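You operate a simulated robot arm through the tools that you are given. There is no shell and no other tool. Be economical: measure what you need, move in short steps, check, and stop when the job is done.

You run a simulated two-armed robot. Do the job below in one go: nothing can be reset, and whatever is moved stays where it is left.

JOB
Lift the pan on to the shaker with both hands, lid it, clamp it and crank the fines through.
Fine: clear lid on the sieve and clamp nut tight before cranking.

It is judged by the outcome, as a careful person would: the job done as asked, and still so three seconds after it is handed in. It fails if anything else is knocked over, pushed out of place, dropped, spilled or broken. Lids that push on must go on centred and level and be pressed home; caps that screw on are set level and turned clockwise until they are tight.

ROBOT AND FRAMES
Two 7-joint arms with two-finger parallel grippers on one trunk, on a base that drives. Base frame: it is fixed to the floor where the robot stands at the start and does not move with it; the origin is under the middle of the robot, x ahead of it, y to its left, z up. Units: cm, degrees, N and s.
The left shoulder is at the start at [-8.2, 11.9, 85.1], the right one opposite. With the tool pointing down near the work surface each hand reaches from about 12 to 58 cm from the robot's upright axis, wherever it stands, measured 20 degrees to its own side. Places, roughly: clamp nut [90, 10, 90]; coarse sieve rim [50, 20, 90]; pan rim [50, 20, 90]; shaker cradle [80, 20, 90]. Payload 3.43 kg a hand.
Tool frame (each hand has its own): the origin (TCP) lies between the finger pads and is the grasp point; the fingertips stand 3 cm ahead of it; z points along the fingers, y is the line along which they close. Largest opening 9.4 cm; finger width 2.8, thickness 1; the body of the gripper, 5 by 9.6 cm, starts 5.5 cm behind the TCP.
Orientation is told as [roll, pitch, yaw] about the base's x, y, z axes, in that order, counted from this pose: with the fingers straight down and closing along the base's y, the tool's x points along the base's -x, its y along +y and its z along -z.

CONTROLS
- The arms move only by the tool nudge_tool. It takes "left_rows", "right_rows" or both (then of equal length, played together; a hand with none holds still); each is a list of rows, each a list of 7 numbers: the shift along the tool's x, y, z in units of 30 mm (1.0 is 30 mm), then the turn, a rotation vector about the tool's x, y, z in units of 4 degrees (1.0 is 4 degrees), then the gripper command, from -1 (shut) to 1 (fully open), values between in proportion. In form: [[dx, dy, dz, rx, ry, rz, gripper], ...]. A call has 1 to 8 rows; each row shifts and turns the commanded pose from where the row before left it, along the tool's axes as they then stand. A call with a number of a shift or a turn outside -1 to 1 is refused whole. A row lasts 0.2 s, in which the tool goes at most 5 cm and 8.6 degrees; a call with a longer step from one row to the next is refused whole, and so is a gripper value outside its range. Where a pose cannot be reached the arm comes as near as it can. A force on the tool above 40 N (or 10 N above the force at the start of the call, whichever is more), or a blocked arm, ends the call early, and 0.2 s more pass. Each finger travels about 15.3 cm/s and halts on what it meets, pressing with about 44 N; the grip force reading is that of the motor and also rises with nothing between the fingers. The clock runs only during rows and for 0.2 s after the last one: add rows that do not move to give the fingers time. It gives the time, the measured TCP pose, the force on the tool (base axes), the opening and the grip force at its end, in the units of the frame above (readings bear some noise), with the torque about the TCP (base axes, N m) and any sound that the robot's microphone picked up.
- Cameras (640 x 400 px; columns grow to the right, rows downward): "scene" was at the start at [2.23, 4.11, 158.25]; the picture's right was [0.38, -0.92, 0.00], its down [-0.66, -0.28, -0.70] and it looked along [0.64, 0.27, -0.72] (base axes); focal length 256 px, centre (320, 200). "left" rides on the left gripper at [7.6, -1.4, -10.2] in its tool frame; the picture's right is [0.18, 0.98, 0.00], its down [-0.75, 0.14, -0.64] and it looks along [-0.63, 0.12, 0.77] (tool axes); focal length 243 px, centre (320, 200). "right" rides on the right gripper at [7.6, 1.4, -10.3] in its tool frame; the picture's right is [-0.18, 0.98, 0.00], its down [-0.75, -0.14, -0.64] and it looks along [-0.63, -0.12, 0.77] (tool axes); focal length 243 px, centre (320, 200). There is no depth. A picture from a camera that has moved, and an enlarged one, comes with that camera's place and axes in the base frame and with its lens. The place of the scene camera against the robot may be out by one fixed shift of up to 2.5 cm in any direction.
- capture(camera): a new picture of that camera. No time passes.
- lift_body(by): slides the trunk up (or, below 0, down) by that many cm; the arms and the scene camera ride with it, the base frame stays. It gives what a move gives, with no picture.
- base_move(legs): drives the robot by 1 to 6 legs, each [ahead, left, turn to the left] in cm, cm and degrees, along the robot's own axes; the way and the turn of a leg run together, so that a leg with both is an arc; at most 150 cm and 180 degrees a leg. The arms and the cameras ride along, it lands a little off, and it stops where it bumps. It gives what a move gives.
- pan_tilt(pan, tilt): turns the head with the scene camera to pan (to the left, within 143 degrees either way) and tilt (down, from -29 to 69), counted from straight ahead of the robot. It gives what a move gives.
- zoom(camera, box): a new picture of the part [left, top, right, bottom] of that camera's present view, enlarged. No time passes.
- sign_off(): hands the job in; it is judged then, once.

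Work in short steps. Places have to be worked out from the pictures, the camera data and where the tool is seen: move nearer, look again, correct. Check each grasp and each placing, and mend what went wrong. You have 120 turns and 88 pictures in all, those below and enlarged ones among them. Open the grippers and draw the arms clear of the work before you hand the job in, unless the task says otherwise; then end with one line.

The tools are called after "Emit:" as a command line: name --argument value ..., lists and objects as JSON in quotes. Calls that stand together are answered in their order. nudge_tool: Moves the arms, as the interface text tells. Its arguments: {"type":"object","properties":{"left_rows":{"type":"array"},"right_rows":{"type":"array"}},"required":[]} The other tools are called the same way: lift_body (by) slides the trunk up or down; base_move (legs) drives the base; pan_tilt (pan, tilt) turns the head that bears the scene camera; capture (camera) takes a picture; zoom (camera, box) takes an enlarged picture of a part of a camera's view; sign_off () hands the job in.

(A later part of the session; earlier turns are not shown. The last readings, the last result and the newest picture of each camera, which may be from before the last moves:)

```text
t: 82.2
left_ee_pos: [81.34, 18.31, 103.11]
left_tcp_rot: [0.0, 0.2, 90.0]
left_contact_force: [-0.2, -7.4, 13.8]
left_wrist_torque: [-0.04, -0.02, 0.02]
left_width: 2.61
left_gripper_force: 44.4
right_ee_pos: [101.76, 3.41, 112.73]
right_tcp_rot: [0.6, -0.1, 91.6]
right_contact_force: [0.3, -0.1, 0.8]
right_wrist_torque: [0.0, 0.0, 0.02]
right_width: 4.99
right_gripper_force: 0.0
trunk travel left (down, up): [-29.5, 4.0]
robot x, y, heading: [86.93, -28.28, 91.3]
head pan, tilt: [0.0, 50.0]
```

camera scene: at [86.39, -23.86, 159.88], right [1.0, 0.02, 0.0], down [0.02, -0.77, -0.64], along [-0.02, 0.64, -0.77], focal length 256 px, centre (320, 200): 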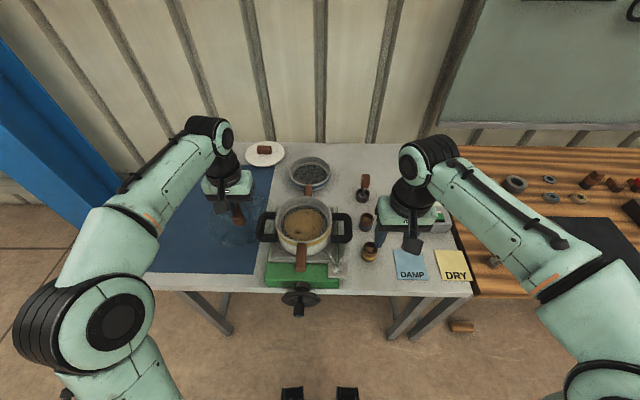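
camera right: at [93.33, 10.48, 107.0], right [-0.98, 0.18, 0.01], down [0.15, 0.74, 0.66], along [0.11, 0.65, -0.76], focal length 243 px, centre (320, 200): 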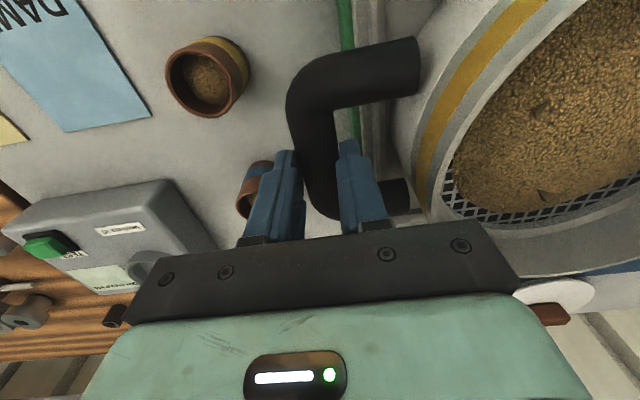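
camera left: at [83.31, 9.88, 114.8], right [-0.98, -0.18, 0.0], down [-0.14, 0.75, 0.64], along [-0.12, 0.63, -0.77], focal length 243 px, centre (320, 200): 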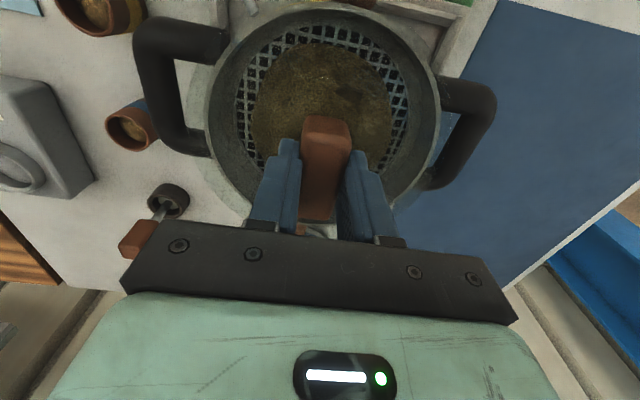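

The tool dropped about 0.4 cm with less force and the torque is now balanced at y≈18.3. I press straight down here in small steps.

Emit:
nudge_tool --left_rows '[[0, 0, 0.06, 0, 0, 0, -1], [0, 0, 0.06, 0, 0, 0, -1], [0, 0, 0.06, 0, 0, 0, -1], [0, 0, 0, 0, 0, 0, -1]]'

Emit:
zoom --camera "scene" --box '[275, 190, 345, 245]'

```text
t: 83.0
left_ee_pos: [81.28, 18.47, 103.12]
left_tcp_rot: [-0.3, -0.4, 90.0]
left_contact_force: [-0.5, -5.7, 12.7]
left_wrist_torque: [-0.57, 0.47, 0.17]
left_width: 2.6
left_gripper_force: 44.3
right_ee_pos: [101.81, 3.5, 112.83]
right_tcp_rot: [0.6, -0.1, 91.6]
right_contact_force: [-0.4, -0.3, -0.2]
right_wrist_torque: [-0.05, 0.01, 0.03]
right_width: 4.99
right_gripper_force: 0.0
trunk travel left (down, up): [-29.5, 4.0]
robot x, y, heading: [87.33, -28.3, 91.5]
head pan, tilt: [0.0, 50.0]
stopped in row 4 (left hand): the force on the tool passed its limit at 42 N (the readings are from after the stop); the commanded pose is now the measured one
```

```text
7.27 times, centred on (310, 218) of scene
camera zoom: at [86.41, -23.97, 159.86], right [1.0, 0.02, 0.0], down [0.02, -0.77, -0.64], along [-0.01, 0.64, -0.77], focal length 1862 px, centre (393, 73)
```

zoom: 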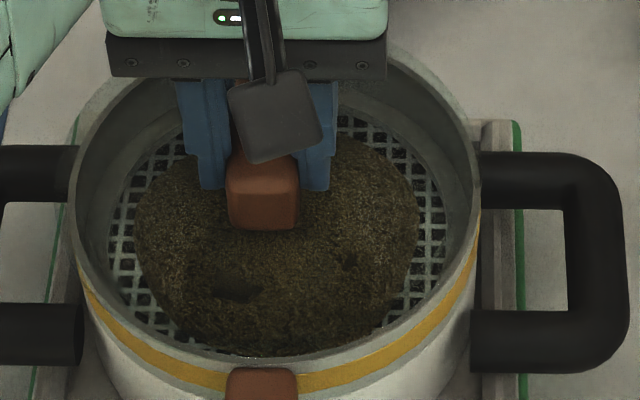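

The far-side overhang has almost vanished—the lid seems to have dropped in. I verify with close-ups.

Emit:
zoom --camera "scene" --box '[308, 190, 342, 220]'

Emit:
zoom --camera "left" --box '[160, 0, 480, 200]'

```text
13.33 times, centred on (325, 205) of scene
camera zoom: at [86.41, -23.97, 159.86], right [1.0, 0.02, 0.0], down [0.02, -0.77, -0.64], along [-0.01, 0.64, -0.77], focal length 3414 px, centre (253, 133)
```

zoom: 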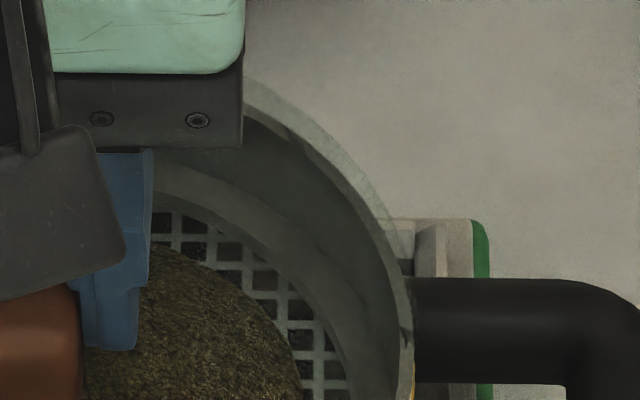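

```text
2.00 times, centred on (320, 100) of left
camera zoom: at [82.86, 10.77, 113.41], right [-0.98, -0.18, -0.01], down [-0.14, 0.75, 0.65], along [-0.12, 0.64, -0.76], focal length 485 px, centre (320, 400)
```

zoom: 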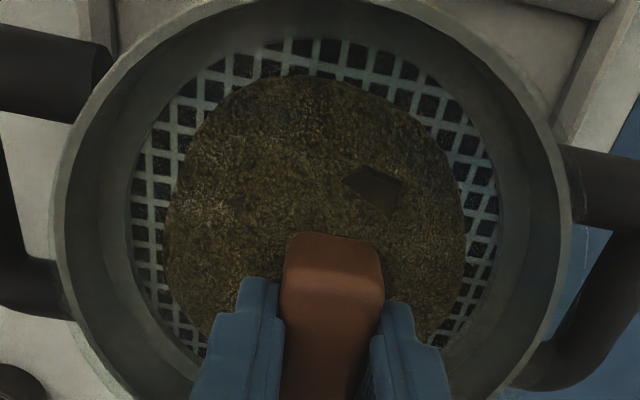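

The lid edge is now even on both sides and pressing with 42 N gave no further travel, so it is home. I release the knob and rise.

Emit:
nudge_tool --left_rows '[[0, 0, 0, 0, 0, 0, -0.4], [0, 0, 0, 0, 0, 0, 0.3], [0, 0, 0, 0, 0, 0, 0.3], [0, 0, -0.3, 0, 0, 0, 0.3], [0, 0, -0.8, 0, 0, 0, 0.3], [0, 0, -1, 0, 0, 0, 0.3], [0.5, 0.8, -1, 0, 0, 0, 0.3], [0.5, 0.8, -0.5, 0, 0, 0, 0.3]]'

Emit:
zoom --camera "scene" --box '[250, 170, 370, 270]'

```text
t: 84.8
left_ee_pos: [76.4, 15.42, 113.86]
left_tcp_rot: [-0.2, -0.3, 89.9]
left_contact_force: [-0.4, 0.8, 0.0]
left_wrist_torque: [0.02, -0.01, 0.01]
left_width: 6.13
left_gripper_force: 0.1
right_ee_pos: [101.89, 3.63, 112.93]
right_tcp_rot: [0.6, 0.0, 91.6]
right_contact_force: [0.3, 0.5, 0.6]
right_wrist_torque: [0.0, 0.02, -0.01]
right_width: 4.96
right_gripper_force: 0.1
trunk travel left (down, up): [-29.5, 4.0]
robot x, y, heading: [87.14, -28.11, 91.2]
head pan, tilt: [0.0, 50.0]
```

```text
4.00 times, centred on (310, 220) of scene
camera zoom: at [86.34, -23.89, 159.88], right [1.0, 0.02, 0.0], down [0.02, -0.77, -0.64], along [-0.01, 0.64, -0.77], focal length 1024 px, centre (360, 120)
```

zoom: 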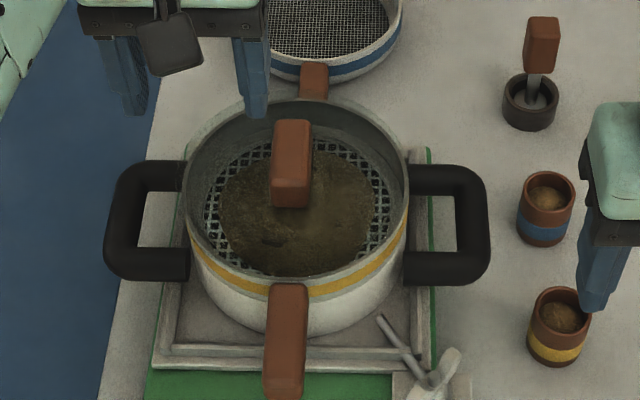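

Lid sits level on the sieve. Next the wing nut near (92, 7, 93): I bring the right hand above it for a close look and draw the left hand away.

Emit:
nudge_tool --left_rows '[[1, 0.5, 0, 0, 0, 0, 0.3], [1, 0.5, 0, 0, 0, 0, 0.3], [1, 0.5, 0, 0, 0, 0, 0.3], [0.5, 0.5, 0, 0, 0, 0, 0.3], [0, 0, 0, 0, 0, 0, 0.3], [0, 0, 0, 0, 0, 0, 0.3]]' --right_rows '[[0, 0.6, 0.3, 0.15, 0, 0.4, 0.06], [0, 0.6, 0.3, 0, 0, 0, 0.06], [0, 0.6, 0.3, 0, 0, 0, 0.06], [0, 0.6, 0.3, 0, 0, 0, 0.06], [0, 0.6, 0.3, 0, 0, 0, 0.06], [0, 0.3, 0.5, 0, 0, 0, 0.06]]'

Emit:
capture --camera "right"

```text
t: 86.2
left_ee_pos: [70.53, 4.96, 113.69]
left_tcp_rot: [-0.2, -0.3, 90.0]
left_contact_force: [-0.4, -0.2, -0.7]
left_wrist_torque: [0.01, 0.01, 0.0]
left_width: 6.1
left_gripper_force: 0.1
right_ee_pos: [91.83, 3.48, 106.74]
right_tcp_rot: [0.1, 0.1, 90.1]
right_contact_force: [0.8, 0.2, -0.2]
right_wrist_torque: [0.02, 0.03, 0.0]
right_width: 4.99
right_gripper_force: 0.0
trunk travel left (down, up): [-29.5, 4.0]
robot x, y, heading: [87.27, -28.27, 91.2]
head pan, tilt: [0.0, 50.0]
```

```text
16 pictures are left
camera right: at [90.54, -4.13, 117.02], right [-0.98, 0.18, 0.0], down [0.14, 0.75, 0.64], along [0.12, 0.63, -0.77], focal length 243 px, centre (320, 200)
```

right: 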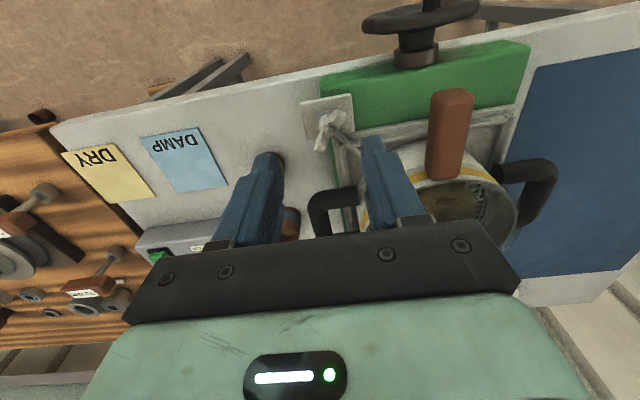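

Nut at about (91.6, 6.8). I move over it at z≈100 and take a zoomed look at the wings.

Emit:
nudge_tool --right_rows '[[-0.5, 0.05, 0.5, 0, 0, 0, 0.06], [-0.5, 0, 0.6, 0, 0, 0, 0.06], [0, 0, 0.6, 0, 0, 0, 0.06], [0, 0, 0.5, 0, 0, 0, 0.06]]'

Emit:
zoom --camera "right" --box '[220, 30, 420, 230]'

```text
t: 87.2
left_ee_pos: [70.62, 5.07, 113.74]
left_tcp_rot: [-0.3, -0.3, 90.1]
left_contact_force: [-0.4, 0.4, -1.0]
left_wrist_torque: [0.02, 0.0, -0.01]
left_width: 6.12
left_gripper_force: 0.0
right_ee_pos: [91.9, 6.61, 100.21]
right_tcp_rot: [-0.1, 0.0, 90.1]
right_contact_force: [0.7, 0.7, -0.7]
right_wrist_torque: [0.01, -0.02, -0.02]
right_width: 4.96
right_gripper_force: 0.1
trunk travel left (down, up): [-29.5, 4.0]
robot x, y, heading: [87.59, -28.59, 91.1]
head pan, tilt: [0.0, 50.0]
```

```text
2.00 times, centred on (320, 130) of right
camera zoom: at [90.45, -1.13, 110.46], right [-0.98, 0.18, 0.0], down [0.14, 0.75, 0.64], along [0.12, 0.63, -0.77], focal length 485 px, centre (320, 340)
```

zoom: 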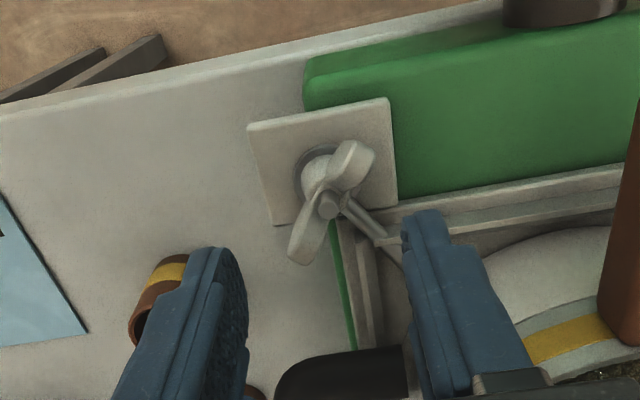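

Nut axis ≈ (91.7, 6.7), wings lie at about 54° from x. I turn the right hand to yaw 54 so the fingers close across the wings.

Emit:
nudge_tool --right_rows '[[-0.03, 0.06, 0, 0, 0, 1, 0.06], [0, 0, 0, 0, 0, 1, 0.06], [0, 0, 0, 0, 0, 1, 0.06], [0, 0, 0, 0, 0, 1, 0.06], [0, 0, 0, 0, 0, 1, 0.06], [0, 0, 0, 0, 0, 1, 0.06], [0, 0, 0, 0, 0, 1, 0.06], [0, 0, 0, 0, 0, 1, 0.06]]'

Emit:
nudge_tool --right_rows '[[0, 0, 0.4, 0, 0, 1, 0.06], [0, 0, 0.4, 0, 0, 0, 0.06], [0, 0, 0, 0, 0, 0, 0.06]]'

Emit:
zoom --camera "right" --box '[220, 60, 420, 240]'

```text
t: 89.0
left_ee_pos: [70.48, 5.04, 113.65]
left_tcp_rot: [-0.2, -0.3, 90.0]
left_contact_force: [-0.3, 0.0, -0.7]
left_wrist_torque: [0.0, -0.02, -0.01]
left_width: 6.1
left_gripper_force: 0.0
right_ee_pos: [91.53, 6.61, 100.23]
right_tcp_rot: [-0.1, 0.1, 58.0]
right_contact_force: [0.5, -0.1, 0.2]
right_wrist_torque: [0.01, 0.03, -0.02]
right_width: 4.99
right_gripper_force: 0.1
trunk travel left (down, up): [-29.5, 4.0]
robot x, y, heading: [87.37, -28.35, 91.2]
head pan, tilt: [0.0, 50.0]
```

```text
t: 89.8
left_ee_pos: [70.53, 5.05, 113.66]
left_tcp_rot: [-0.2, -0.2, 90.0]
left_contact_force: [-0.7, -0.2, 0.6]
left_wrist_torque: [-0.03, 0.0, 0.03]
left_width: 6.1
left_gripper_force: 0.0
right_ee_pos: [91.62, 6.47, 97.69]
right_tcp_rot: [0.0, 0.0, 53.9]
right_contact_force: [-0.2, -0.4, -0.1]
right_wrist_torque: [0.0, -0.01, 0.01]
right_width: 4.98
right_gripper_force: 0.0
trunk travel left (down, up): [-29.5, 4.0]
robot x, y, heading: [87.08, -28.26, 91.3]
head pan, tilt: [0.0, 50.0]
```

```text
2.22 times, centred on (320, 150) of right
camera zoom: at [86.05, 1.25, 108.04], right [-0.69, 0.73, 0.0], down [0.56, 0.53, 0.64], along [0.47, 0.44, -0.77], focal length 539 px, centre (320, 311)
```

zoom: 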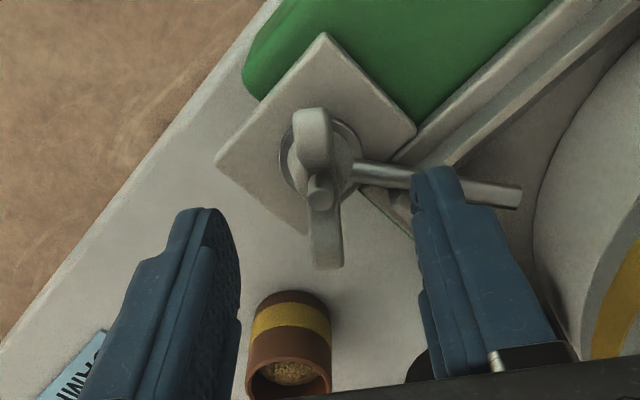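

Wings line up between the fingers and the nut axis agrees with the TCP. I go down 2.5 cm (tips z≈92.2, above the rod) and close.

Emit:
nudge_tool --right_rows '[[0, 0, 0.3, 0, 0, 0, 0.06], [0, 0, 0.3, 0, 0, 0, 0.06], [0, 0, 0.25, 0, 0, 0, 0.06], [0, 0, 0, 0, 0, 0, -0.5], [0, 0, 0, 0, 0, 0, -1], [0, 0, 0, 0, 0, 0, -1], [0, 0, 0, 0, 0, 0, -1]]'

Emit:
zoom --camera "right" --box '[220, 60, 420, 240]'

```text
t: 91.4
left_ee_pos: [70.51, 5.09, 113.7]
left_tcp_rot: [-0.2, -0.4, 90.0]
left_contact_force: [0.4, -0.1, 0.8]
left_wrist_torque: [0.05, 0.0, 0.03]
left_width: 6.11
left_gripper_force: 0.0
right_ee_pos: [91.71, 6.67, 95.38]
right_tcp_rot: [0.1, 0.0, 54.1]
right_contact_force: [-0.6, 0.4, -0.4]
right_wrist_torque: [0.26, -0.15, -0.2]
right_width: 1.74
right_gripper_force: 45.2
trunk travel left (down, up): [-29.5, 4.0]
robot x, y, heading: [87.53, -28.12, 91.2]
head pan, tilt: [0.0, 50.0]
```

```text
2.22 times, centred on (320, 150) of right
camera zoom: at [86.03, 1.3, 105.53], right [-0.69, 0.73, 0.0], down [0.56, 0.53, 0.64], along [0.47, 0.44, -0.77], focal length 539 px, centre (320, 311)
```

zoom: 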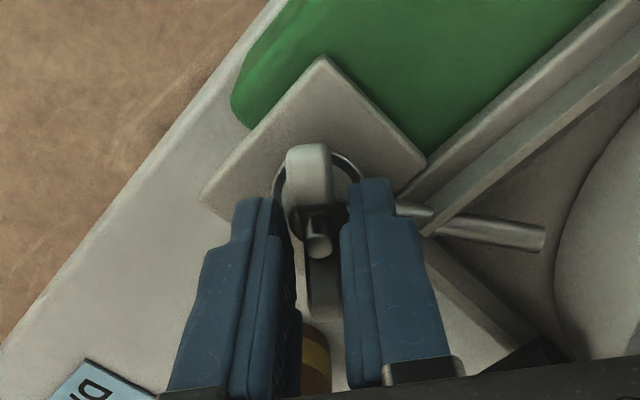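

The wings are gripped (1.74 cm). I turn clockwise 32° and watch the torque.

Emit:
nudge_tool --right_rows '[[0, 0, 0, 0, 0, 1, -1], [0, 0, 0, 0, 0, 1, -1], [0, 0, 0, 0, 0, 1, -1], [0, 0, 0, 0, 0, 1, -1], [0, 0, 0, 0, 0, 1, -1], [0, 0, 0, 0, 0, 1, -1], [0, 0, 0, 0, 0, 1, -1], [0, 0, 0, 0, 0, 1, -1]]'

Emit:
nudge_tool --right_rows '[[0, 0, 0, 0, 0, 1, -1], [0, 0, 0, 0, 0, 1, -1], [0, 0, 0, 0, 0, 1, -1], [0, 0, 0, 0, 0, 1, -1], [0, 0, 0, 0, 0, 1, -1], [0, 0, 0, 0, 0, 1, -1], [0, 0, 0, 0, 0, 1, -1], [0, 0, 0, 0, 0, 1, -1]]'

```text
t: 93.2
left_ee_pos: [70.65, 4.95, 113.73]
left_tcp_rot: [-0.2, -0.3, 90.0]
left_contact_force: [-0.1, 0.1, -0.7]
left_wrist_torque: [0.01, 0.01, -0.01]
left_width: 6.1
left_gripper_force: 0.0
right_ee_pos: [91.68, 6.51, 95.35]
right_tcp_rot: [-0.1, 0.0, 22.0]
right_contact_force: [3.7, -3.0, 3.7]
right_wrist_torque: [-0.22, 0.13, 0.0]
right_width: 1.72
right_gripper_force: 45.2
trunk travel left (down, up): [-29.5, 4.0]
robot x, y, heading: [87.35, -28.26, 91.2]
head pan, tilt: [0.0, 50.0]
```

```text
t: 95.0
left_ee_pos: [70.59, 5.01, 113.75]
left_tcp_rot: [-0.2, -0.4, 90.0]
left_contact_force: [-0.7, 0.1, -0.5]
left_wrist_torque: [-0.01, -0.01, -0.01]
left_width: 6.12
left_gripper_force: 0.0
right_ee_pos: [91.73, 6.56, 95.38]
right_tcp_rot: [0.0, 0.0, -10.0]
right_contact_force: [4.4, -10.1, 3.1]
right_wrist_torque: [-0.44, -0.45, 0.03]
right_width: 1.73
right_gripper_force: 45.5
trunk travel left (down, up): [-29.5, 4.0]
robot x, y, heading: [87.3, -28.22, 91.6]
head pan, tilt: [0.0, 50.0]
```

The nut turns without noticeable torque; a side force builds, so I ease slightly in −y and continue clockwise.

Emit:
nudge_tool --right_rows '[[0, -0.04, 0, 0, 0, 1, -1], [0, 0, 0, 0, 0, 1, -1], [0, 0, 0, 0, 0, 1, -1], [0, 0, 0, 0, 0, 1, -1], [0, 0, 0, 0, 0, 1, -1], [0, 0, 0, 0, 0, 1, -1], [0, 0, 0, 0, 0, 1, -1], [0, 0, 0, 0, 0, 1, -1]]'

Emit:
zoom --camera "right" --box '[220, 60, 420, 240]'

```text
t: 96.8
left_ee_pos: [70.49, 4.97, 113.79]
left_tcp_rot: [-0.1, -0.4, 90.0]
left_contact_force: [0.0, -0.6, 0.5]
left_wrist_torque: [-0.01, 0.0, 0.01]
left_width: 6.13
left_gripper_force: 0.0
right_ee_pos: [91.68, 6.37, 95.41]
right_tcp_rot: [0.0, 0.1, -42.0]
right_contact_force: [4.5, -8.9, 2.1]
right_wrist_torque: [-0.18, 0.05, -0.01]
right_width: 1.75
right_gripper_force: 45.0
trunk travel left (down, up): [-29.5, 4.0]
robot x, y, heading: [87.16, -28.01, 91.3]
head pan, tilt: [0.0, 50.0]
```

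```text
2.22 times, centred on (320, 150) of right
camera zoom: at [86.98, 12.53, 105.56], right [0.79, 0.61, 0.0], down [0.47, -0.61, 0.64], along [0.39, -0.51, -0.77], focal length 539 px, centre (320, 311)
```

zoom: 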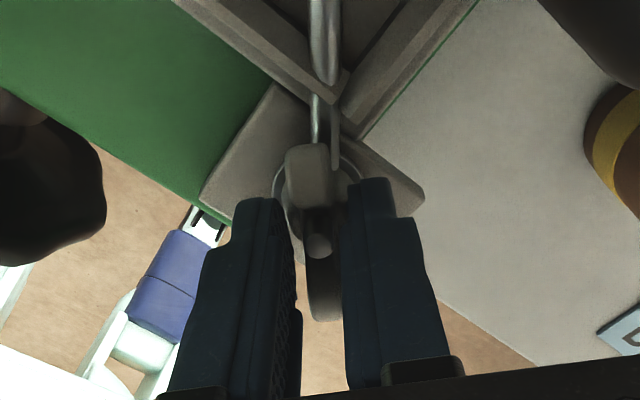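

The nut follows the hand (rod fixed). I continue clockwise another 32°.

Emit:
nudge_tool --right_rows '[[0, 0, 0, 0, 0, 1, -1], [0, 0, 0, 0, 0, 1, -1], [0, 0, 0, 0, 0, 1, -1], [0, 0, 0, 0, 0, 1, -1], [0, 0, 0, 0, 0, 1, -1], [0, 0, 0, 0, 0, 1, -1], [0, 0, 0, 0, 0, 1, -1], [0, 0, 0, 0, 0, 1, -1]]'

Emit:
nudge_tool --right_rows '[[0, 0, 0, 0, 0, 1, -1], [0, 0, 0, 0, 0, 1, -1], [0, 0, 0, 0, 0, 1, -1], [0, 0, 0, 0, 0, 1, -1], [0, 0, 0, 0, 0, 1, -1], [0, 0, 0, 0, 0, 1, -1], [0, 0, 0, 0, 0, 1, -1], [0, 0, 0, 0, 0, 1, -1]]'

```text
t: 98.6
left_ee_pos: [70.33, 4.83, 113.78]
left_tcp_rot: [-0.2, -0.5, 90.0]
left_contact_force: [0.4, 0.4, -0.2]
left_wrist_torque: [0.0, -0.02, -0.02]
left_width: 6.13
left_gripper_force: 0.0
right_ee_pos: [91.54, 6.46, 95.38]
right_tcp_rot: [0.1, 0.1, -73.8]
right_contact_force: [-1.6, -0.2, 19.4]
right_wrist_torque: [-0.39, -0.2, 2.12]
right_width: 2.24
right_gripper_force: 45.0
trunk travel left (down, up): [-29.5, 4.0]
robot x, y, heading: [87.48, -28.0, 91.3]
head pan, tilt: [0.0, 50.0]
```

```text
t: 100.4
left_ee_pos: [70.44, 4.67, 113.68]
left_tcp_rot: [-0.3, -0.4, 90.0]
left_contact_force: [0.5, 0.1, 1.4]
left_wrist_torque: [0.0, 0.0, 0.0]
left_width: 6.12
left_gripper_force: 0.2
right_ee_pos: [91.49, 6.08, 95.21]
right_tcp_rot: [0.1, -0.3, -105.9]
right_contact_force: [-7.2, -22.8, -2.8]
right_wrist_torque: [0.04, -0.07, 2.3]
right_width: 4.78
right_gripper_force: 44.3
trunk travel left (down, up): [-29.5, 4.0]
robot x, y, heading: [87.24, -28.26, 90.9]
head pan, tilt: [0.0, 50.0]
```

Torque rose to 2.1–2.3 N·m and the fingers slid over the wings: the nut is stopped. I open, rise, and look at it.

Emit:
nudge_tool --right_rows '[[0, 0, 0, 0, 0, 0, 0.3], [0, 0, 0, 0, 0, 0, 0.3], [0, 0, -0.5, 0, 0, 0, 0.3], [0, 0, -0.8, 0, 0, -1, 0.3], [0, 0, -0.5, 0, 0, -1, 0.3], [0, 0, 0, 0, 0, -1, 0.3], [0, 0, 0, 0, 0, -1, 0.3], [0, 0, 0, 0, 0, -1, 0.3]]'

Emit:
zoom --camera "right" --box '[200, 40, 440, 240]'

```text
t: 102.2
left_ee_pos: [70.4, 5.09, 113.65]
left_tcp_rot: [-0.2, -0.3, 90.0]
left_contact_force: [-0.1, 0.4, 0.7]
left_wrist_torque: [0.0, 0.01, 0.07]
left_width: 6.11
left_gripper_force: 0.1
right_ee_pos: [91.57, 6.47, 100.71]
right_tcp_rot: [0.0, 0.0, -85.9]
right_contact_force: [-0.3, 0.6, 0.5]
right_wrist_torque: [-0.01, 0.0, -0.03]
right_width: 6.08
right_gripper_force: 0.1
trunk travel left (down, up): [-29.5, 4.0]
robot x, y, heading: [87.21, -28.1, 91.4]
head pan, tilt: [0.0, 50.0]
```

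```text
2.00 times, centred on (320, 140) of right
camera zoom: at [92.49, 14.21, 110.93], right [0.99, -0.11, 0.0], down [-0.09, -0.76, 0.64], along [-0.07, -0.64, -0.77], focal length 485 px, centre (320, 320)
```

zoom: 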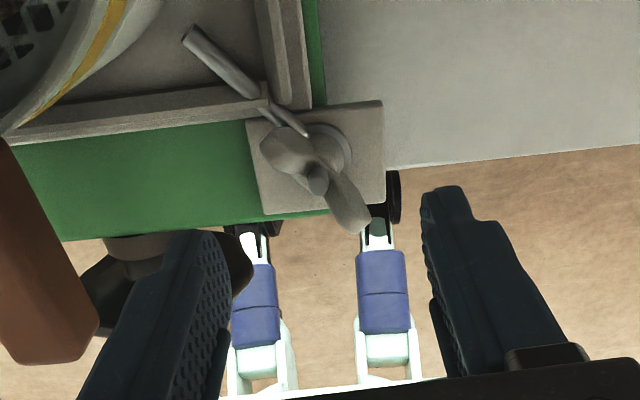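

The wings turned about 106° and stopped hard: the nut is tight. The crank is next; I'll use the left hand (already at yaw 90), so I lift and retract the right hand and back the robot off.

Emit:
nudge_tool --right_rows '[[0, 0, -1, 0, 0, 0, 0.3], [0, 0, -1, 0, 0, 0, 0.3], [0, 0, -1, 0, 0, 0, 0.3], [0, -1, -1, 0, 0, 0, 0.3], [0, -1, 0, 0, 0, -1, 0.3], [0, 1, 0, 0, 0, -1, 0.3]]'

```text
t: 103.6
left_ee_pos: [70.6, 5.11, 113.71]
left_tcp_rot: [-0.2, -0.4, 90.0]
left_contact_force: [0.3, 0.2, -0.8]
left_wrist_torque: [0.0, 0.02, -0.02]
left_width: 6.11
left_gripper_force: 0.1
right_ee_pos: [88.79, 6.56, 112.65]
right_tcp_rot: [-0.1, 0.1, -77.8]
right_contact_force: [-0.2, 0.6, -0.7]
right_wrist_torque: [-0.01, 0.0, 0.01]
right_width: 6.09
right_gripper_force: 0.0
trunk travel left (down, up): [-29.5, 4.0]
robot x, y, heading: [87.43, -27.97, 91.3]
head pan, tilt: [0.0, 50.0]
```

I move the right hand out to +x and then back the base off by 11 cm and 5 cm to the right, then look at the crank.

Emit:
nudge_tool --right_rows '[[0, 1, 0, 0, 0, -1, 0.3], [0, 1, 0, 0, 0, -1, 0.3], [0, 1, 0, 0, 0, -1, 0.3], [0, 1, 0, 0, 0, -1, 0.3], [0, 1, 0, 0, 0, -1, 0.3]]'

Emit:
base_move --legs '[[-11, -5, -1.3]]'

Emit:
zoom --camera "scene" --box '[200, 150, 400, 320]'

```text
t: 104.8
left_ee_pos: [70.58, 5.08, 113.72]
left_tcp_rot: [-0.2, -0.4, 90.1]
left_contact_force: [0.2, -0.2, -0.6]
left_wrist_torque: [0.04, 0.02, 0.03]
left_width: 6.12
left_gripper_force: 0.0
right_ee_pos: [102.73, 11.7, 112.74]
right_tcp_rot: [0.0, 0.0, -57.8]
right_contact_force: [-0.5, 0.6, -0.6]
right_wrist_torque: [0.0, 0.02, 0.01]
right_width: 6.11
right_gripper_force: 0.0
trunk travel left (down, up): [-29.5, 4.0]
robot x, y, heading: [87.44, -27.95, 91.1]
head pan, tilt: [0.0, 50.0]
```

```text
t: 106.1
left_ee_pos: [76.37, -5.55, 113.7]
left_tcp_rot: [-0.1, -0.2, 88.7]
left_contact_force: [0.6, -0.1, 0.7]
left_wrist_torque: [0.03, -0.01, 0.02]
left_width: 6.1
left_gripper_force: 0.1
right_ee_pos: [108.68, 0.33, 112.68]
right_tcp_rot: [-0.1, 0.0, -59.4]
right_contact_force: [0.8, 0.6, 0.0]
right_wrist_torque: [0.02, 0.0, 0.03]
right_width: 6.13
right_gripper_force: 0.0
trunk travel left (down, up): [-29.5, 4.0]
robot x, y, heading: [92.31, -39.08, 89.9]
head pan, tilt: [0.0, 50.0]
```

```text
2.35 times, centred on (300, 235) of scene
camera zoom: at [91.57, -34.77, 159.9], right [1.0, 0.0, 0.0], down [0.0, -0.77, -0.64], along [0.0, 0.64, -0.77], focal length 603 px, centre (367, 118)
```

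zoom: 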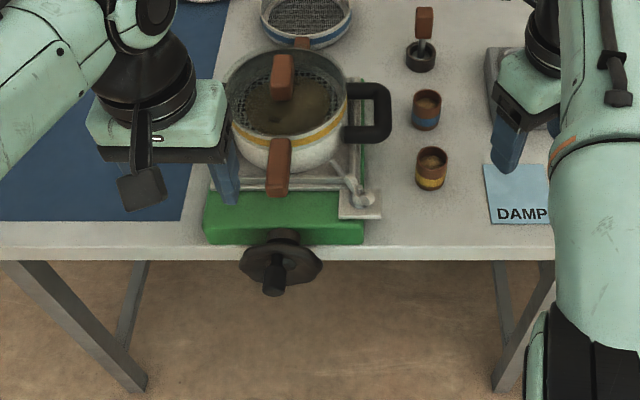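

I look at the crank with the left wrist camera.

Emit:
zoom --camera "left" --box '[200, 0, 360, 120]'

```text
3.33 times, centred on (280, 60) of left
camera zoom: at [77.75, -13.16, 123.9], right [-0.99, -0.16, 0.0], down [-0.13, 0.75, 0.65], along [-0.1, 0.64, -0.76], focal length 809 px, centre (453, 667)
```

zoom: 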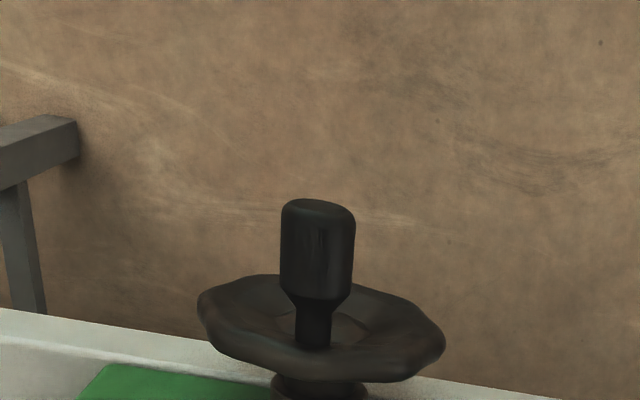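

The crank peg is at the top of the wheel, sticking out toward −y, around (81.7, −1…−6, ~91). I move the left hand above it to z≈101 and look.

Emit:
nudge_tool --left_rows '[[-0.15, -0.6, 0.6, 0, 0, -0.33, 0.3], [-0.15, -0.6, 0.7, 0, 0, 0, 0.3], [0, -0.57, 0.7, 0, 0, 0, 0.3], [0, 0, 0.8, 0, 0, 0, 0.3], [0, 0, 0.8, 0, 0, 0, 0.3], [0, 0, 0.6, 0, 0, 0, 0.3]]'

Emit:
zoom --camera "left" --box '[200, 20, 440, 220]'

```text
t: 107.5
left_ee_pos: [81.77, -4.56, 101.07]
left_tcp_rot: [-0.3, -0.4, 89.9]
left_contact_force: [-0.1, 0.1, 0.1]
left_wrist_torque: [0.02, 0.02, 0.03]
left_width: 6.12
left_gripper_force: 0.0
right_ee_pos: [108.69, 0.37, 112.76]
right_tcp_rot: [0.0, 0.0, -59.2]
right_contact_force: [0.4, 0.5, 0.5]
right_wrist_torque: [-0.03, 0.0, 0.03]
right_width: 6.11
right_gripper_force: 0.2
trunk travel left (down, up): [-29.5, 4.0]
robot x, y, heading: [92.51, -39.39, 89.9]
head pan, tilt: [0.0, 50.0]
```

```text
2.00 times, centred on (320, 120) of left
camera zoom: at [83.3, -12.21, 111.31], right [-0.98, -0.18, 0.0], down [-0.14, 0.75, 0.65], along [-0.12, 0.64, -0.76], focal length 485 px, centre (320, 360)
```

zoom: 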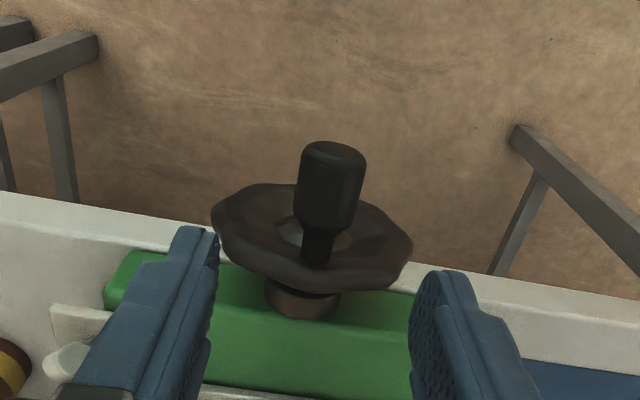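

Triangulated: peg axis at x≈81.6, z≈91.7, thick part y≈−4 to −6.3; hub about (81.8, 88). I lower onto the peg and close.

Emit:
nudge_tool --left_rows '[[0.06, 0.06, 0.6, 0, 0, 0, 0.3], [0, 0, 0.6, 0, 0, 0, 0.3], [0, 0, 0.6, 0, 0, 0, 0.3], [0, 0, 0.6, 0, 0, 0, 0.3], [0, 0, 0.6, 0, 0, 0, 0.3], [0, 0, 0.1, 0, 0, 0, 0], [0, 0, 0, 0, 0, 0, -1], [0, 0, 0, 0, 0, 0, -1]]'

Emit:
zoom --camera "left" --box '[200, 20, 440, 220]'

```text
t: 109.3
left_ee_pos: [81.42, -4.63, 91.85]
left_tcp_rot: [-0.2, -0.3, 90.0]
left_contact_force: [-3.4, -0.6, 4.1]
left_wrist_torque: [0.03, 0.16, -0.06]
left_width: 2.94
left_gripper_force: 44.8
right_ee_pos: [108.61, 0.3, 112.76]
right_tcp_rot: [0.1, 0.1, -59.2]
right_contact_force: [0.6, -0.9, -0.8]
right_wrist_torque: [0.01, -0.01, -0.02]
right_width: 6.11
right_gripper_force: 0.0
trunk travel left (down, up): [-29.5, 4.0]
robot x, y, heading: [92.55, -39.04, 90.1]
head pan, tilt: [0.0, 50.0]
```

```text
2.00 times, centred on (320, 120) of left
camera zoom: at [83.08, -12.31, 102.03], right [-0.98, -0.18, 0.0], down [-0.14, 0.75, 0.65], along [-0.12, 0.64, -0.76], focal length 485 px, centre (320, 360)
```

zoom: 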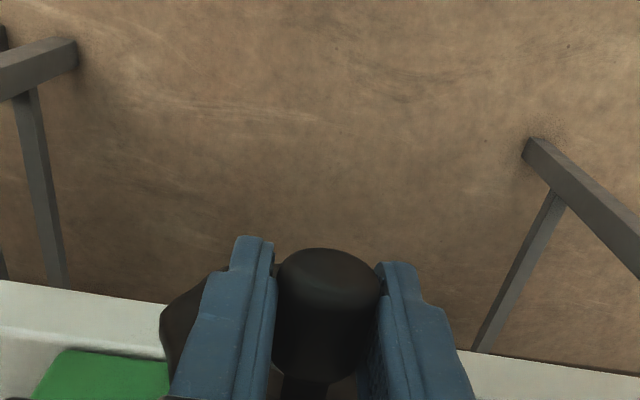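

The peg is gripped (2.94 cm). I make a small test move clockwise (+x) and read the forces.

Emit:
nudge_tool --left_rows '[[0, -0.2, 0, 0, 0, 0, -1], [0, -0.2, 0.02, 0, 0, 0, -1], [0, 0, 0, 0, 0, 0, -1]]'

```text
t: 110.3
left_ee_pos: [82.65, -4.53, 92.0]
left_tcp_rot: [-0.1, -0.8, 90.0]
left_contact_force: [-3.6, -5.0, 11.8]
left_wrist_torque: [-0.08, 0.39, -0.19]
left_width: 2.67
left_gripper_force: 45.3
right_ee_pos: [108.55, 0.17, 112.77]
right_tcp_rot: [0.0, 0.0, -59.2]
right_contact_force: [-0.5, 0.5, 0.6]
right_wrist_torque: [0.0, 0.01, -0.02]
right_width: 6.09
right_gripper_force: 0.1
trunk travel left (down, up): [-29.5, 4.0]
robot x, y, heading: [92.37, -39.06, 89.9]
head pan, tilt: [0.0, 50.0]
stopped in row 3 (left hand): the force on the tool passed its limit at 41 N (the readings are from after the stop); the commanded pose is now the measured one
```

A vertical load built up. I ease upward 2 mm to see where the peg wants to be before going on.

Emit:
nudge_tool --left_rows '[[0, 0, -0.07, 0, 0, 0, -1], [0, 0, 0, 0, 0, 0, -1]]'

Emit:
zoom --camera "scene" --box '[230, 200, 350, 290]'

```text
t: 110.9
left_ee_pos: [82.62, -4.68, 92.07]
left_tcp_rot: [-0.2, -0.4, 90.0]
left_contact_force: [-2.9, -6.0, -8.9]
left_wrist_torque: [0.87, 0.12, -0.26]
left_width: 2.64
left_gripper_force: 45.3
right_ee_pos: [108.66, 0.36, 112.72]
right_tcp_rot: [0.1, -0.1, -59.2]
right_contact_force: [0.0, -0.1, 0.3]
right_wrist_torque: [-0.01, -0.01, 0.05]
right_width: 6.11
right_gripper_force: 0.1
trunk travel left (down, up): [-29.5, 4.0]
robot x, y, heading: [92.59, -39.15, 90.1]
head pan, tilt: [0.0, 50.0]
```

```text
4.44 times, centred on (290, 245) of scene
camera zoom: at [91.49, -34.83, 159.86], right [1.0, 0.0, 0.0], down [0.0, -0.77, -0.64], along [0.0, 0.64, -0.77], focal length 1138 px, centre (453, 0)
```

zoom: 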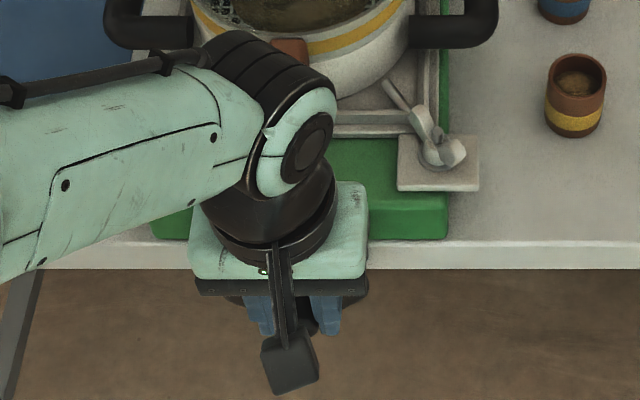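

Equilibrium height is about 92.03 here — nearly flat, so the peg is at top (or bottom) dead point. Another 0.6 cm in +x at constant height tells which.

Emit:
nudge_tool --left_rows '[[0, -0.1, 0.05, 0, 0, 0, -1], [0, -0.1, 0, 0, 0, 0, -1], [0, 0, 0, 0, 0, 0, -1]]'

```text
t: 111.7
left_ee_pos: [83.12, -4.58, 91.91]
left_tcp_rot: [-0.3, -0.6, 90.0]
left_contact_force: [-16.6, -6.6, 2.7]
left_wrist_torque: [-0.45, 0.72, -1.1]
left_width: 2.68
left_gripper_force: 45.0
right_ee_pos: [108.52, 0.22, 112.68]
right_tcp_rot: [0.2, 0.0, -59.2]
right_contact_force: [0.7, 0.5, 0.3]
right_wrist_torque: [-0.01, 0.01, -0.01]
right_width: 6.11
right_gripper_force: 0.1
trunk travel left (down, up): [-29.5, 4.0]
robot x, y, heading: [92.66, -39.14, 90.1]
head pan, tilt: [0.0, 50.0]
```

Height falls again, so the peg is past the top; centre ≈ (81.9, 88.3), radius ≈ 3.8. I follow the circle 24° more.

Emit:
nudge_tool --left_rows '[[0, -0.247, 0.113, 0, 0, 0, -1], [0, -0.21, 0.16, 0, 0, 0, -1], [0, 0, 0, 0, 0, 0, -1]]'

```text
t: 112.5
left_ee_pos: [84.46, -4.69, 91.21]
left_tcp_rot: [-0.1, -0.5, 90.0]
left_contact_force: [-23.0, -2.5, 7.6]
left_wrist_torque: [-0.66, 0.97, -1.15]
left_width: 2.65
left_gripper_force: 44.9
right_ee_pos: [108.42, 0.31, 112.84]
right_tcp_rot: [0.1, 0.1, -59.1]
right_contact_force: [-0.2, 0.2, 0.8]
right_wrist_torque: [-0.02, 0.02, 0.01]
right_width: 6.1
right_gripper_force: 0.1
trunk travel left (down, up): [-29.5, 4.0]
robot x, y, heading: [92.71, -39.13, 89.7]
head pan, tilt: [0.0, 50.0]
```

It turns against a steady ~22 N tangential load. I continue along the circle with a slightly smaller radius.

Emit:
nudge_tool --left_rows '[[0, -0.133, 0.213, 0, 0, 0, -1], [0, -0.12, 0.227, 0, 0, 0, -1], [0, -0.073, 0.25, 0, 0, 0, -1], [0, 0, 0, 0, 0, 0, -1]]'

```text
t: 113.5
left_ee_pos: [85.03, -4.71, 89.05]
left_tcp_rot: [0.1, -0.4, 90.2]
left_contact_force: [-34.7, -1.6, 16.5]
left_wrist_torque: [-0.73, 1.03, -1.09]
left_width: 2.66
left_gripper_force: 44.5
right_ee_pos: [108.21, 0.18, 112.76]
right_tcp_rot: [0.2, -0.1, -59.2]
right_contact_force: [1.0, 1.0, -0.1]
right_wrist_torque: [0.01, 0.02, -0.03]
right_width: 6.12
right_gripper_force: 0.1
trunk travel left (down, up): [-29.5, 4.0]
robot x, y, heading: [92.21, -39.12, 90.2]
head pan, tilt: [0.0, 50.0]
```

Fitting the measured points gives centre (82.5, 89.4), radius 2.55. I continue with this circle, 40° more.

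Emit:
nudge_tool --left_rows '[[0, 0.217, 0.31, 0, 0, 0, -1], [0, 0.19, 0.227, 0, 0, 0, -1], [0, 0, 0, 0, 0, 0, -1]]'

```text
t: 114.3
left_ee_pos: [84.97, -4.62, 87.57]
left_tcp_rot: [-0.5, -0.8, 89.8]
left_contact_force: [4.7, -4.1, 19.2]
left_wrist_torque: [0.26, 0.62, 0.41]
left_width: 2.63
left_gripper_force: 45.1
right_ee_pos: [108.69, 0.34, 112.65]
right_tcp_rot: [-0.1, 0.0, -59.3]
right_contact_force: [0.4, 0.1, 0.1]
right_wrist_torque: [0.0, 0.03, -0.05]
right_width: 6.12
right_gripper_force: 0.1
trunk travel left (down, up): [-29.5, 4.0]
robot x, y, heading: [92.23, -39.28, 90.1]
head pan, tilt: [0.0, 50.0]
```

Refit: centre (82.35, 89.1), radius ≈ 2.95. I continue past the bottom.

Emit:
nudge_tool --left_rows '[[0, 0.067, 0.23, 0, 0, 0, -1], [0, 0.32, 0.12, 0, 0, 0, -1], [0, 0, 0, 0, 0, 0, -1]]'

```text
t: 115.1
left_ee_pos: [84.38, -4.59, 86.72]
left_tcp_rot: [-1.2, -0.9, 89.6]
left_contact_force: [15.3, -4.2, 5.1]
left_wrist_torque: [-0.61, 0.26, 1.07]
left_width: 2.64
left_gripper_force: 45.0
right_ee_pos: [108.62, 0.13, 112.63]
right_tcp_rot: [0.2, 0.1, -59.3]
right_contact_force: [-1.3, 0.8, -0.1]
right_wrist_torque: [0.01, 0.0, 0.01]
right_width: 6.1
right_gripper_force: 0.1
trunk travel left (down, up): [-29.5, 4.0]
robot x, y, heading: [92.78, -38.9, 90.0]
head pan, tilt: [0.0, 50.0]
stopped in row 3 (left hand): the force on the tool passed its limit at 41 N (the readings are from after the stop); the commanded pose is now the measured one
```

At (84.4, 86.7) the load limit was just reached by too much lead. I continue with shorter lead through the bottom.

Emit:
nudge_tool --left_rows '[[0, 0.2, 0.13, 0, 0, 0, -1], [0, 0.2, 0.08, 0, 0, 0, -1], [0, 0.28, 0.03, 0, 0, 0, -1], [0, 0, 0, 0, 0, 0, -1]]'

```text
t: 115.6
left_ee_pos: [84.41, -4.54, 86.69]
left_tcp_rot: [-1.5, -1.3, 89.5]
left_contact_force: [12.7, -8.3, 11.7]
left_wrist_torque: [0.15, 0.48, 1.58]
left_width: 2.65
left_gripper_force: 44.9
right_ee_pos: [108.87, 0.21, 112.74]
right_tcp_rot: [0.1, 0.1, -59.3]
right_contact_force: [0.0, 0.8, 0.7]
right_wrist_torque: [-0.02, 0.01, -0.01]
right_width: 6.1
right_gripper_force: 0.0
trunk travel left (down, up): [-29.5, 4.0]
robot x, y, heading: [92.44, -38.78, 90.0]
head pan, tilt: [0.0, 50.0]
stopped in row 2 (left hand): the force on the tool passed its limit at 46 N (the readings are from after the stop); the commanded pose is now the measured one
```

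The body of the gripper likely meets the wheel when the peg is low. I open, move 1 cm outward along the peg, tilt the hand 16° away from the wheel, and regrip.

Emit:
nudge_tool --left_rows '[[0, 0, 0, 0, 0, 0, 0], [0, 0, 0, 0.37, 0.2, -0.1, 0], [0.33, 0, 0, 0, -0.9, 0, 0], [0, 0, 0, 0, -1, 0, 0], [0, 0, 0, 0, -1, 0, 0], [0, 0, 0, 0, -1, 0, 0], [0, 0, 0, 0, 0, 0, -1], [0, 0, 0, 0, 0, 0, -1]]'

Emit:
zoom --camera "left" --box '[200, 20, 440, 220]'

```text
t: 117.4
left_ee_pos: [84.46, -5.67, 86.3]
left_tcp_rot: [-2.9, -15.9, 90.2]
left_contact_force: [21.1, -15.0, -14.1]
left_wrist_torque: [0.86, -0.19, 0.67]
left_width: 2.68
left_gripper_force: 44.5
right_ee_pos: [109.14, 0.13, 112.72]
right_tcp_rot: [-0.1, 0.1, -59.3]
right_contact_force: [-0.5, 0.8, 0.0]
right_wrist_torque: [-0.04, 0.0, 0.03]
right_width: 6.13
right_gripper_force: 0.1
trunk travel left (down, up): [-29.5, 4.0]
robot x, y, heading: [92.6, -38.98, 89.7]
head pan, tilt: [0.0, 50.0]
```

```text
2.00 times, centred on (320, 120) of left
camera zoom: at [85.58, -15.78, 94.23], right [-0.98, -0.17, -0.1], down [-0.18, 0.55, 0.82], along [-0.08, 0.82, -0.57], focal length 485 px, centre (320, 360)
```

zoom: 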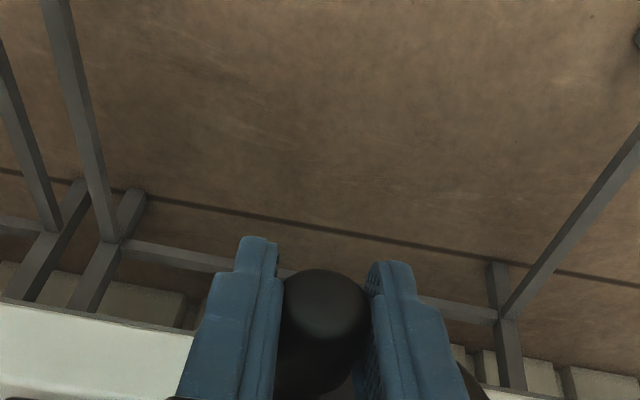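

Regripped further out. I correct the roll and continue along the circle in small steps.

Emit:
nudge_tool --left_rows '[[0.02, 0, 0.06, -0.7, 0, 0, -1], [0.03, 0.133, 0.1, 0, 0, 0, -1], [0.018, 0.15, 0.064, 0, 0, 0, -1], [0, 0, 0, 0, 0, 0, -1]]'

```text
t: 118.1
left_ee_pos: [84.41, -5.63, 86.12]
left_tcp_rot: [-0.9, -16.2, 90.1]
left_contact_force: [10.6, -12.8, 11.7]
left_wrist_torque: [-0.14, 0.41, 0.84]
left_width: 2.66
left_gripper_force: 44.9
right_ee_pos: [108.83, 0.13, 112.85]
right_tcp_rot: [0.0, 0.1, -59.4]
right_contact_force: [-0.7, 0.7, -0.3]
right_wrist_torque: [0.02, -0.01, 0.02]
right_width: 6.13
right_gripper_force: 0.0
trunk travel left (down, up): [-29.5, 4.0]
robot x, y, heading: [92.1, -39.15, 90.0]
head pan, tilt: [0.0, 50.0]
stopped in row 3 (left hand): the force on the tool passed its limit at 42 N (the readings are from after the stop); the commanded pose is now the measured one
```

Peg end is seen at about (84.6, 86.2), so the circle is bigger than fitted (peg slides along the fingers): centre ≈ (81.5, 88.2), r ≈ 3.65. I steer more downward.

Emit:
nudge_tool --left_rows '[[0.046, 0.11, 0.16, 0, 0, 0, -1], [0.044, 0.19, 0.154, 0, 0, 0, -1], [0, 0, 0, 0, 0, 0, -1]]'

```text
t: 118.6
left_ee_pos: [83.96, -5.64, 85.72]
left_tcp_rot: [-0.9, -16.5, 90.0]
left_contact_force: [3.5, -15.4, 26.4]
left_wrist_torque: [-0.18, 0.69, 0.73]
left_width: 2.59
left_gripper_force: 44.8
right_ee_pos: [108.82, -0.07, 112.89]
right_tcp_rot: [0.1, 0.1, -59.5]
right_contact_force: [-0.6, -0.5, -0.3]
right_wrist_torque: [0.03, 0.0, 0.03]
right_width: 6.11
right_gripper_force: 0.0
trunk travel left (down, up): [-29.5, 4.0]
robot x, y, heading: [92.42, -39.02, 90.1]
head pan, tilt: [0.0, 50.0]
stopped in row 2 (left hand): the force on the tool passed its limit at 57 N (the readings are from after the stop); the commanded pose is now the measured one
```

A steady −y force suggests the tilted tips touch the wheel rim. I loosen, untilt, shift 0.5 cm outward, and regrip.

Emit:
nudge_tool --left_rows '[[0, 0, 0, -0.2, 0, 0, -0.1], [0.1, 0, 0, 0, 0, 0, -0.1], [0.1, 0, 0, 0, 1, 0, -0.1], [0, 0, 0, 0, 1, 0, -0.1], [0, 0, 0, 0, 1, 0, -0.1], [0, 0, 0, 0, 1, 0, -0.1], [0, 0, 0, 0, 0, 0, -1], [0, 0, 0, 0, 0, 0, -1]]'

```text
t: 120.4
left_ee_pos: [83.97, -6.38, 85.47]
left_tcp_rot: [0.1, -0.4, 89.9]
left_contact_force: [2.1, -23.9, 4.8]
left_wrist_torque: [3.4, 0.1, 0.22]
left_width: 3.02
left_gripper_force: 45.2
right_ee_pos: [108.88, -0.06, 112.83]
right_tcp_rot: [0.1, 0.0, -59.3]
right_contact_force: [-0.5, 0.2, 0.4]
right_wrist_torque: [0.01, 0.01, -0.02]
right_width: 6.09
right_gripper_force: 0.1
trunk travel left (down, up): [-29.5, 4.0]
robot x, y, heading: [92.64, -39.22, 89.9]
head pan, tilt: [0.0, 50.0]
```

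The torque (3.4 N·m with −24 N) means the wrist touches something ~14 cm up — the sieve handle. I let go at once, back away in −y and check.

Emit:
nudge_tool --left_rows '[[0, 0, 0, 0, 0, 0, 0.1], [0.5, 0, 0, 0, 0, 0, 0.1], [1, 0, 0, 0, 0, 0, 0.1], [1, 0, 0, 0, 0, 0, 0.1], [0, 1, 0, 0, -1, 0, 0.1], [0, 1, 0, 0, -1, 0, 0.1], [0, 1, 0, 0, -1, 0, 0.1], [0, 1, 0, 0, -1, 0, 0.1]]'

Emit:
zoom --camera "scene" --box '[200, 150, 400, 320]'

```text
t: 122.2
left_ee_pos: [71.85, -13.57, 85.2]
left_tcp_rot: [-0.2, -16.3, 90.0]
left_contact_force: [0.2, -0.5, -0.2]
left_wrist_torque: [-0.02, 0.0, 0.02]
left_width: 5.16
left_gripper_force: 0.0
right_ee_pos: [108.83, 0.26, 112.71]
right_tcp_rot: [0.1, 0.1, -59.5]
right_contact_force: [0.1, 0.4, -0.4]
right_wrist_torque: [-0.03, 0.01, -0.02]
right_width: 6.08
right_gripper_force: 0.1
trunk travel left (down, up): [-29.5, 4.0]
robot x, y, heading: [92.25, -39.28, 89.7]
head pan, tilt: [0.0, 50.0]
```

```text
2.35 times, centred on (300, 235) of scene
camera zoom: at [91.65, -34.87, 159.88], right [1.0, 0.0, 0.0], down [0.0, -0.77, -0.64], along [0.0, 0.64, -0.77], focal length 603 px, centre (367, 118)
```

zoom: 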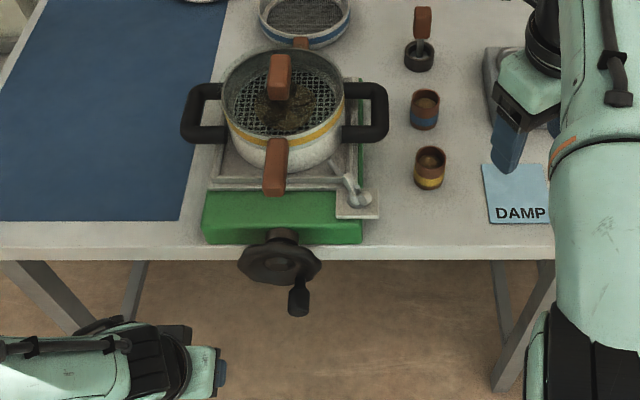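

The fines are already mostly through, with pan, lid and nut undisturbed; the peg is now at lower right. To crank on without nearing the sieve handle I'll grip the peg from the front with horizontal fingers: back the base off and reach forward.

Emit:
base_move --legs '[[-14, 0, 0]]'

Emit:
nudge_tool --left_rows '[[-0.9, 0, 0.1, 0, -1, 0, 0.1], [-0.9, 0, 0.2, 0, -1, 0, 0.1], [-0.9, 0, 0.3, 0, -1, 0, 0.1], [-0.85, 0, 0.35, 0, -1, 0, 0.1], [-0.4, 0, 0.2, 0, -1, 0, 0.1], [0, 0, 0, 0, -1, 0, 0.1], [0, 0, 0, 0, -1, 0, 0.1], [0, 0, 0, 0, -1, 0, 0.1]]'

Emit:
nudge_tool --left_rows '[[0, 0, 0, 0, -1, 0, 0.1], [0, 0, 0, 0, -1, 0, 0.1], [0, 0, 0, 0, -1, 0, 0.1], [0, 0, 0, 0, -1, 0, 0.1], [0, 0, 0, 0, -1, 0, 0.1], [0, 0, 0, 0, -1, 0, 0.1], [0, 0, 0, 0, -1, 0, 0.1], [0, 0, 0, 0, -1, 0, 0.1]]'

```text
t: 123.5
left_ee_pos: [71.91, -27.34, 85.37]
left_tcp_rot: [0.0, -16.4, 89.9]
left_contact_force: [-0.3, -0.5, 0.0]
left_wrist_torque: [0.01, -0.03, 0.03]
left_width: 5.18
left_gripper_force: 0.0
right_ee_pos: [108.94, -13.65, 112.82]
right_tcp_rot: [0.2, -0.1, -59.6]
right_contact_force: [0.2, 0.5, 0.2]
right_wrist_torque: [0.04, 0.0, 0.02]
right_width: 6.09
right_gripper_force: 0.1
trunk travel left (down, up): [-29.5, 4.0]
robot x, y, heading: [92.35, -53.1, 89.7]
head pan, tilt: [0.0, 50.0]
```

```text
t: 125.3
left_ee_pos: [71.96, -15.08, 86.85]
left_tcp_rot: [-0.1, -48.5, 89.9]
left_contact_force: [0.1, 0.1, -0.2]
left_wrist_torque: [-0.01, 0.01, -0.04]
left_width: 5.15
left_gripper_force: 0.0
right_ee_pos: [108.89, -13.7, 112.76]
right_tcp_rot: [0.2, -0.1, -59.5]
right_contact_force: [0.1, 0.1, 0.4]
right_wrist_torque: [0.0, 0.07, -0.01]
right_width: 6.12
right_gripper_force: 0.0
trunk travel left (down, up): [-29.5, 4.0]
robot x, y, heading: [92.64, -52.92, 89.8]
head pan, tilt: [0.0, 50.0]
```

```text
t: 127.1
left_ee_pos: [72.02, -14.97, 86.85]
left_tcp_rot: [0.0, -60.3, 89.9]
left_contact_force: [0.7, -0.5, 0.6]
left_wrist_torque: [0.0, -0.01, -0.03]
left_width: 5.18
left_gripper_force: 0.0
left hand out of reach, approached as far as the arm can: row 4, 5, 6, 7, 8
right_ee_pos: [108.87, -13.67, 112.78]
right_tcp_rot: [0.1, -0.1, -59.5]
right_contact_force: [1.1, 0.7, -0.6]
right_wrist_torque: [0.01, 0.0, 0.0]
right_width: 6.1
right_gripper_force: 0.1
trunk travel left (down, up): [-29.5, 4.0]
robot x, y, heading: [92.29, -53.12, 90.0]
head pan, tilt: [0.0, 50.0]
```

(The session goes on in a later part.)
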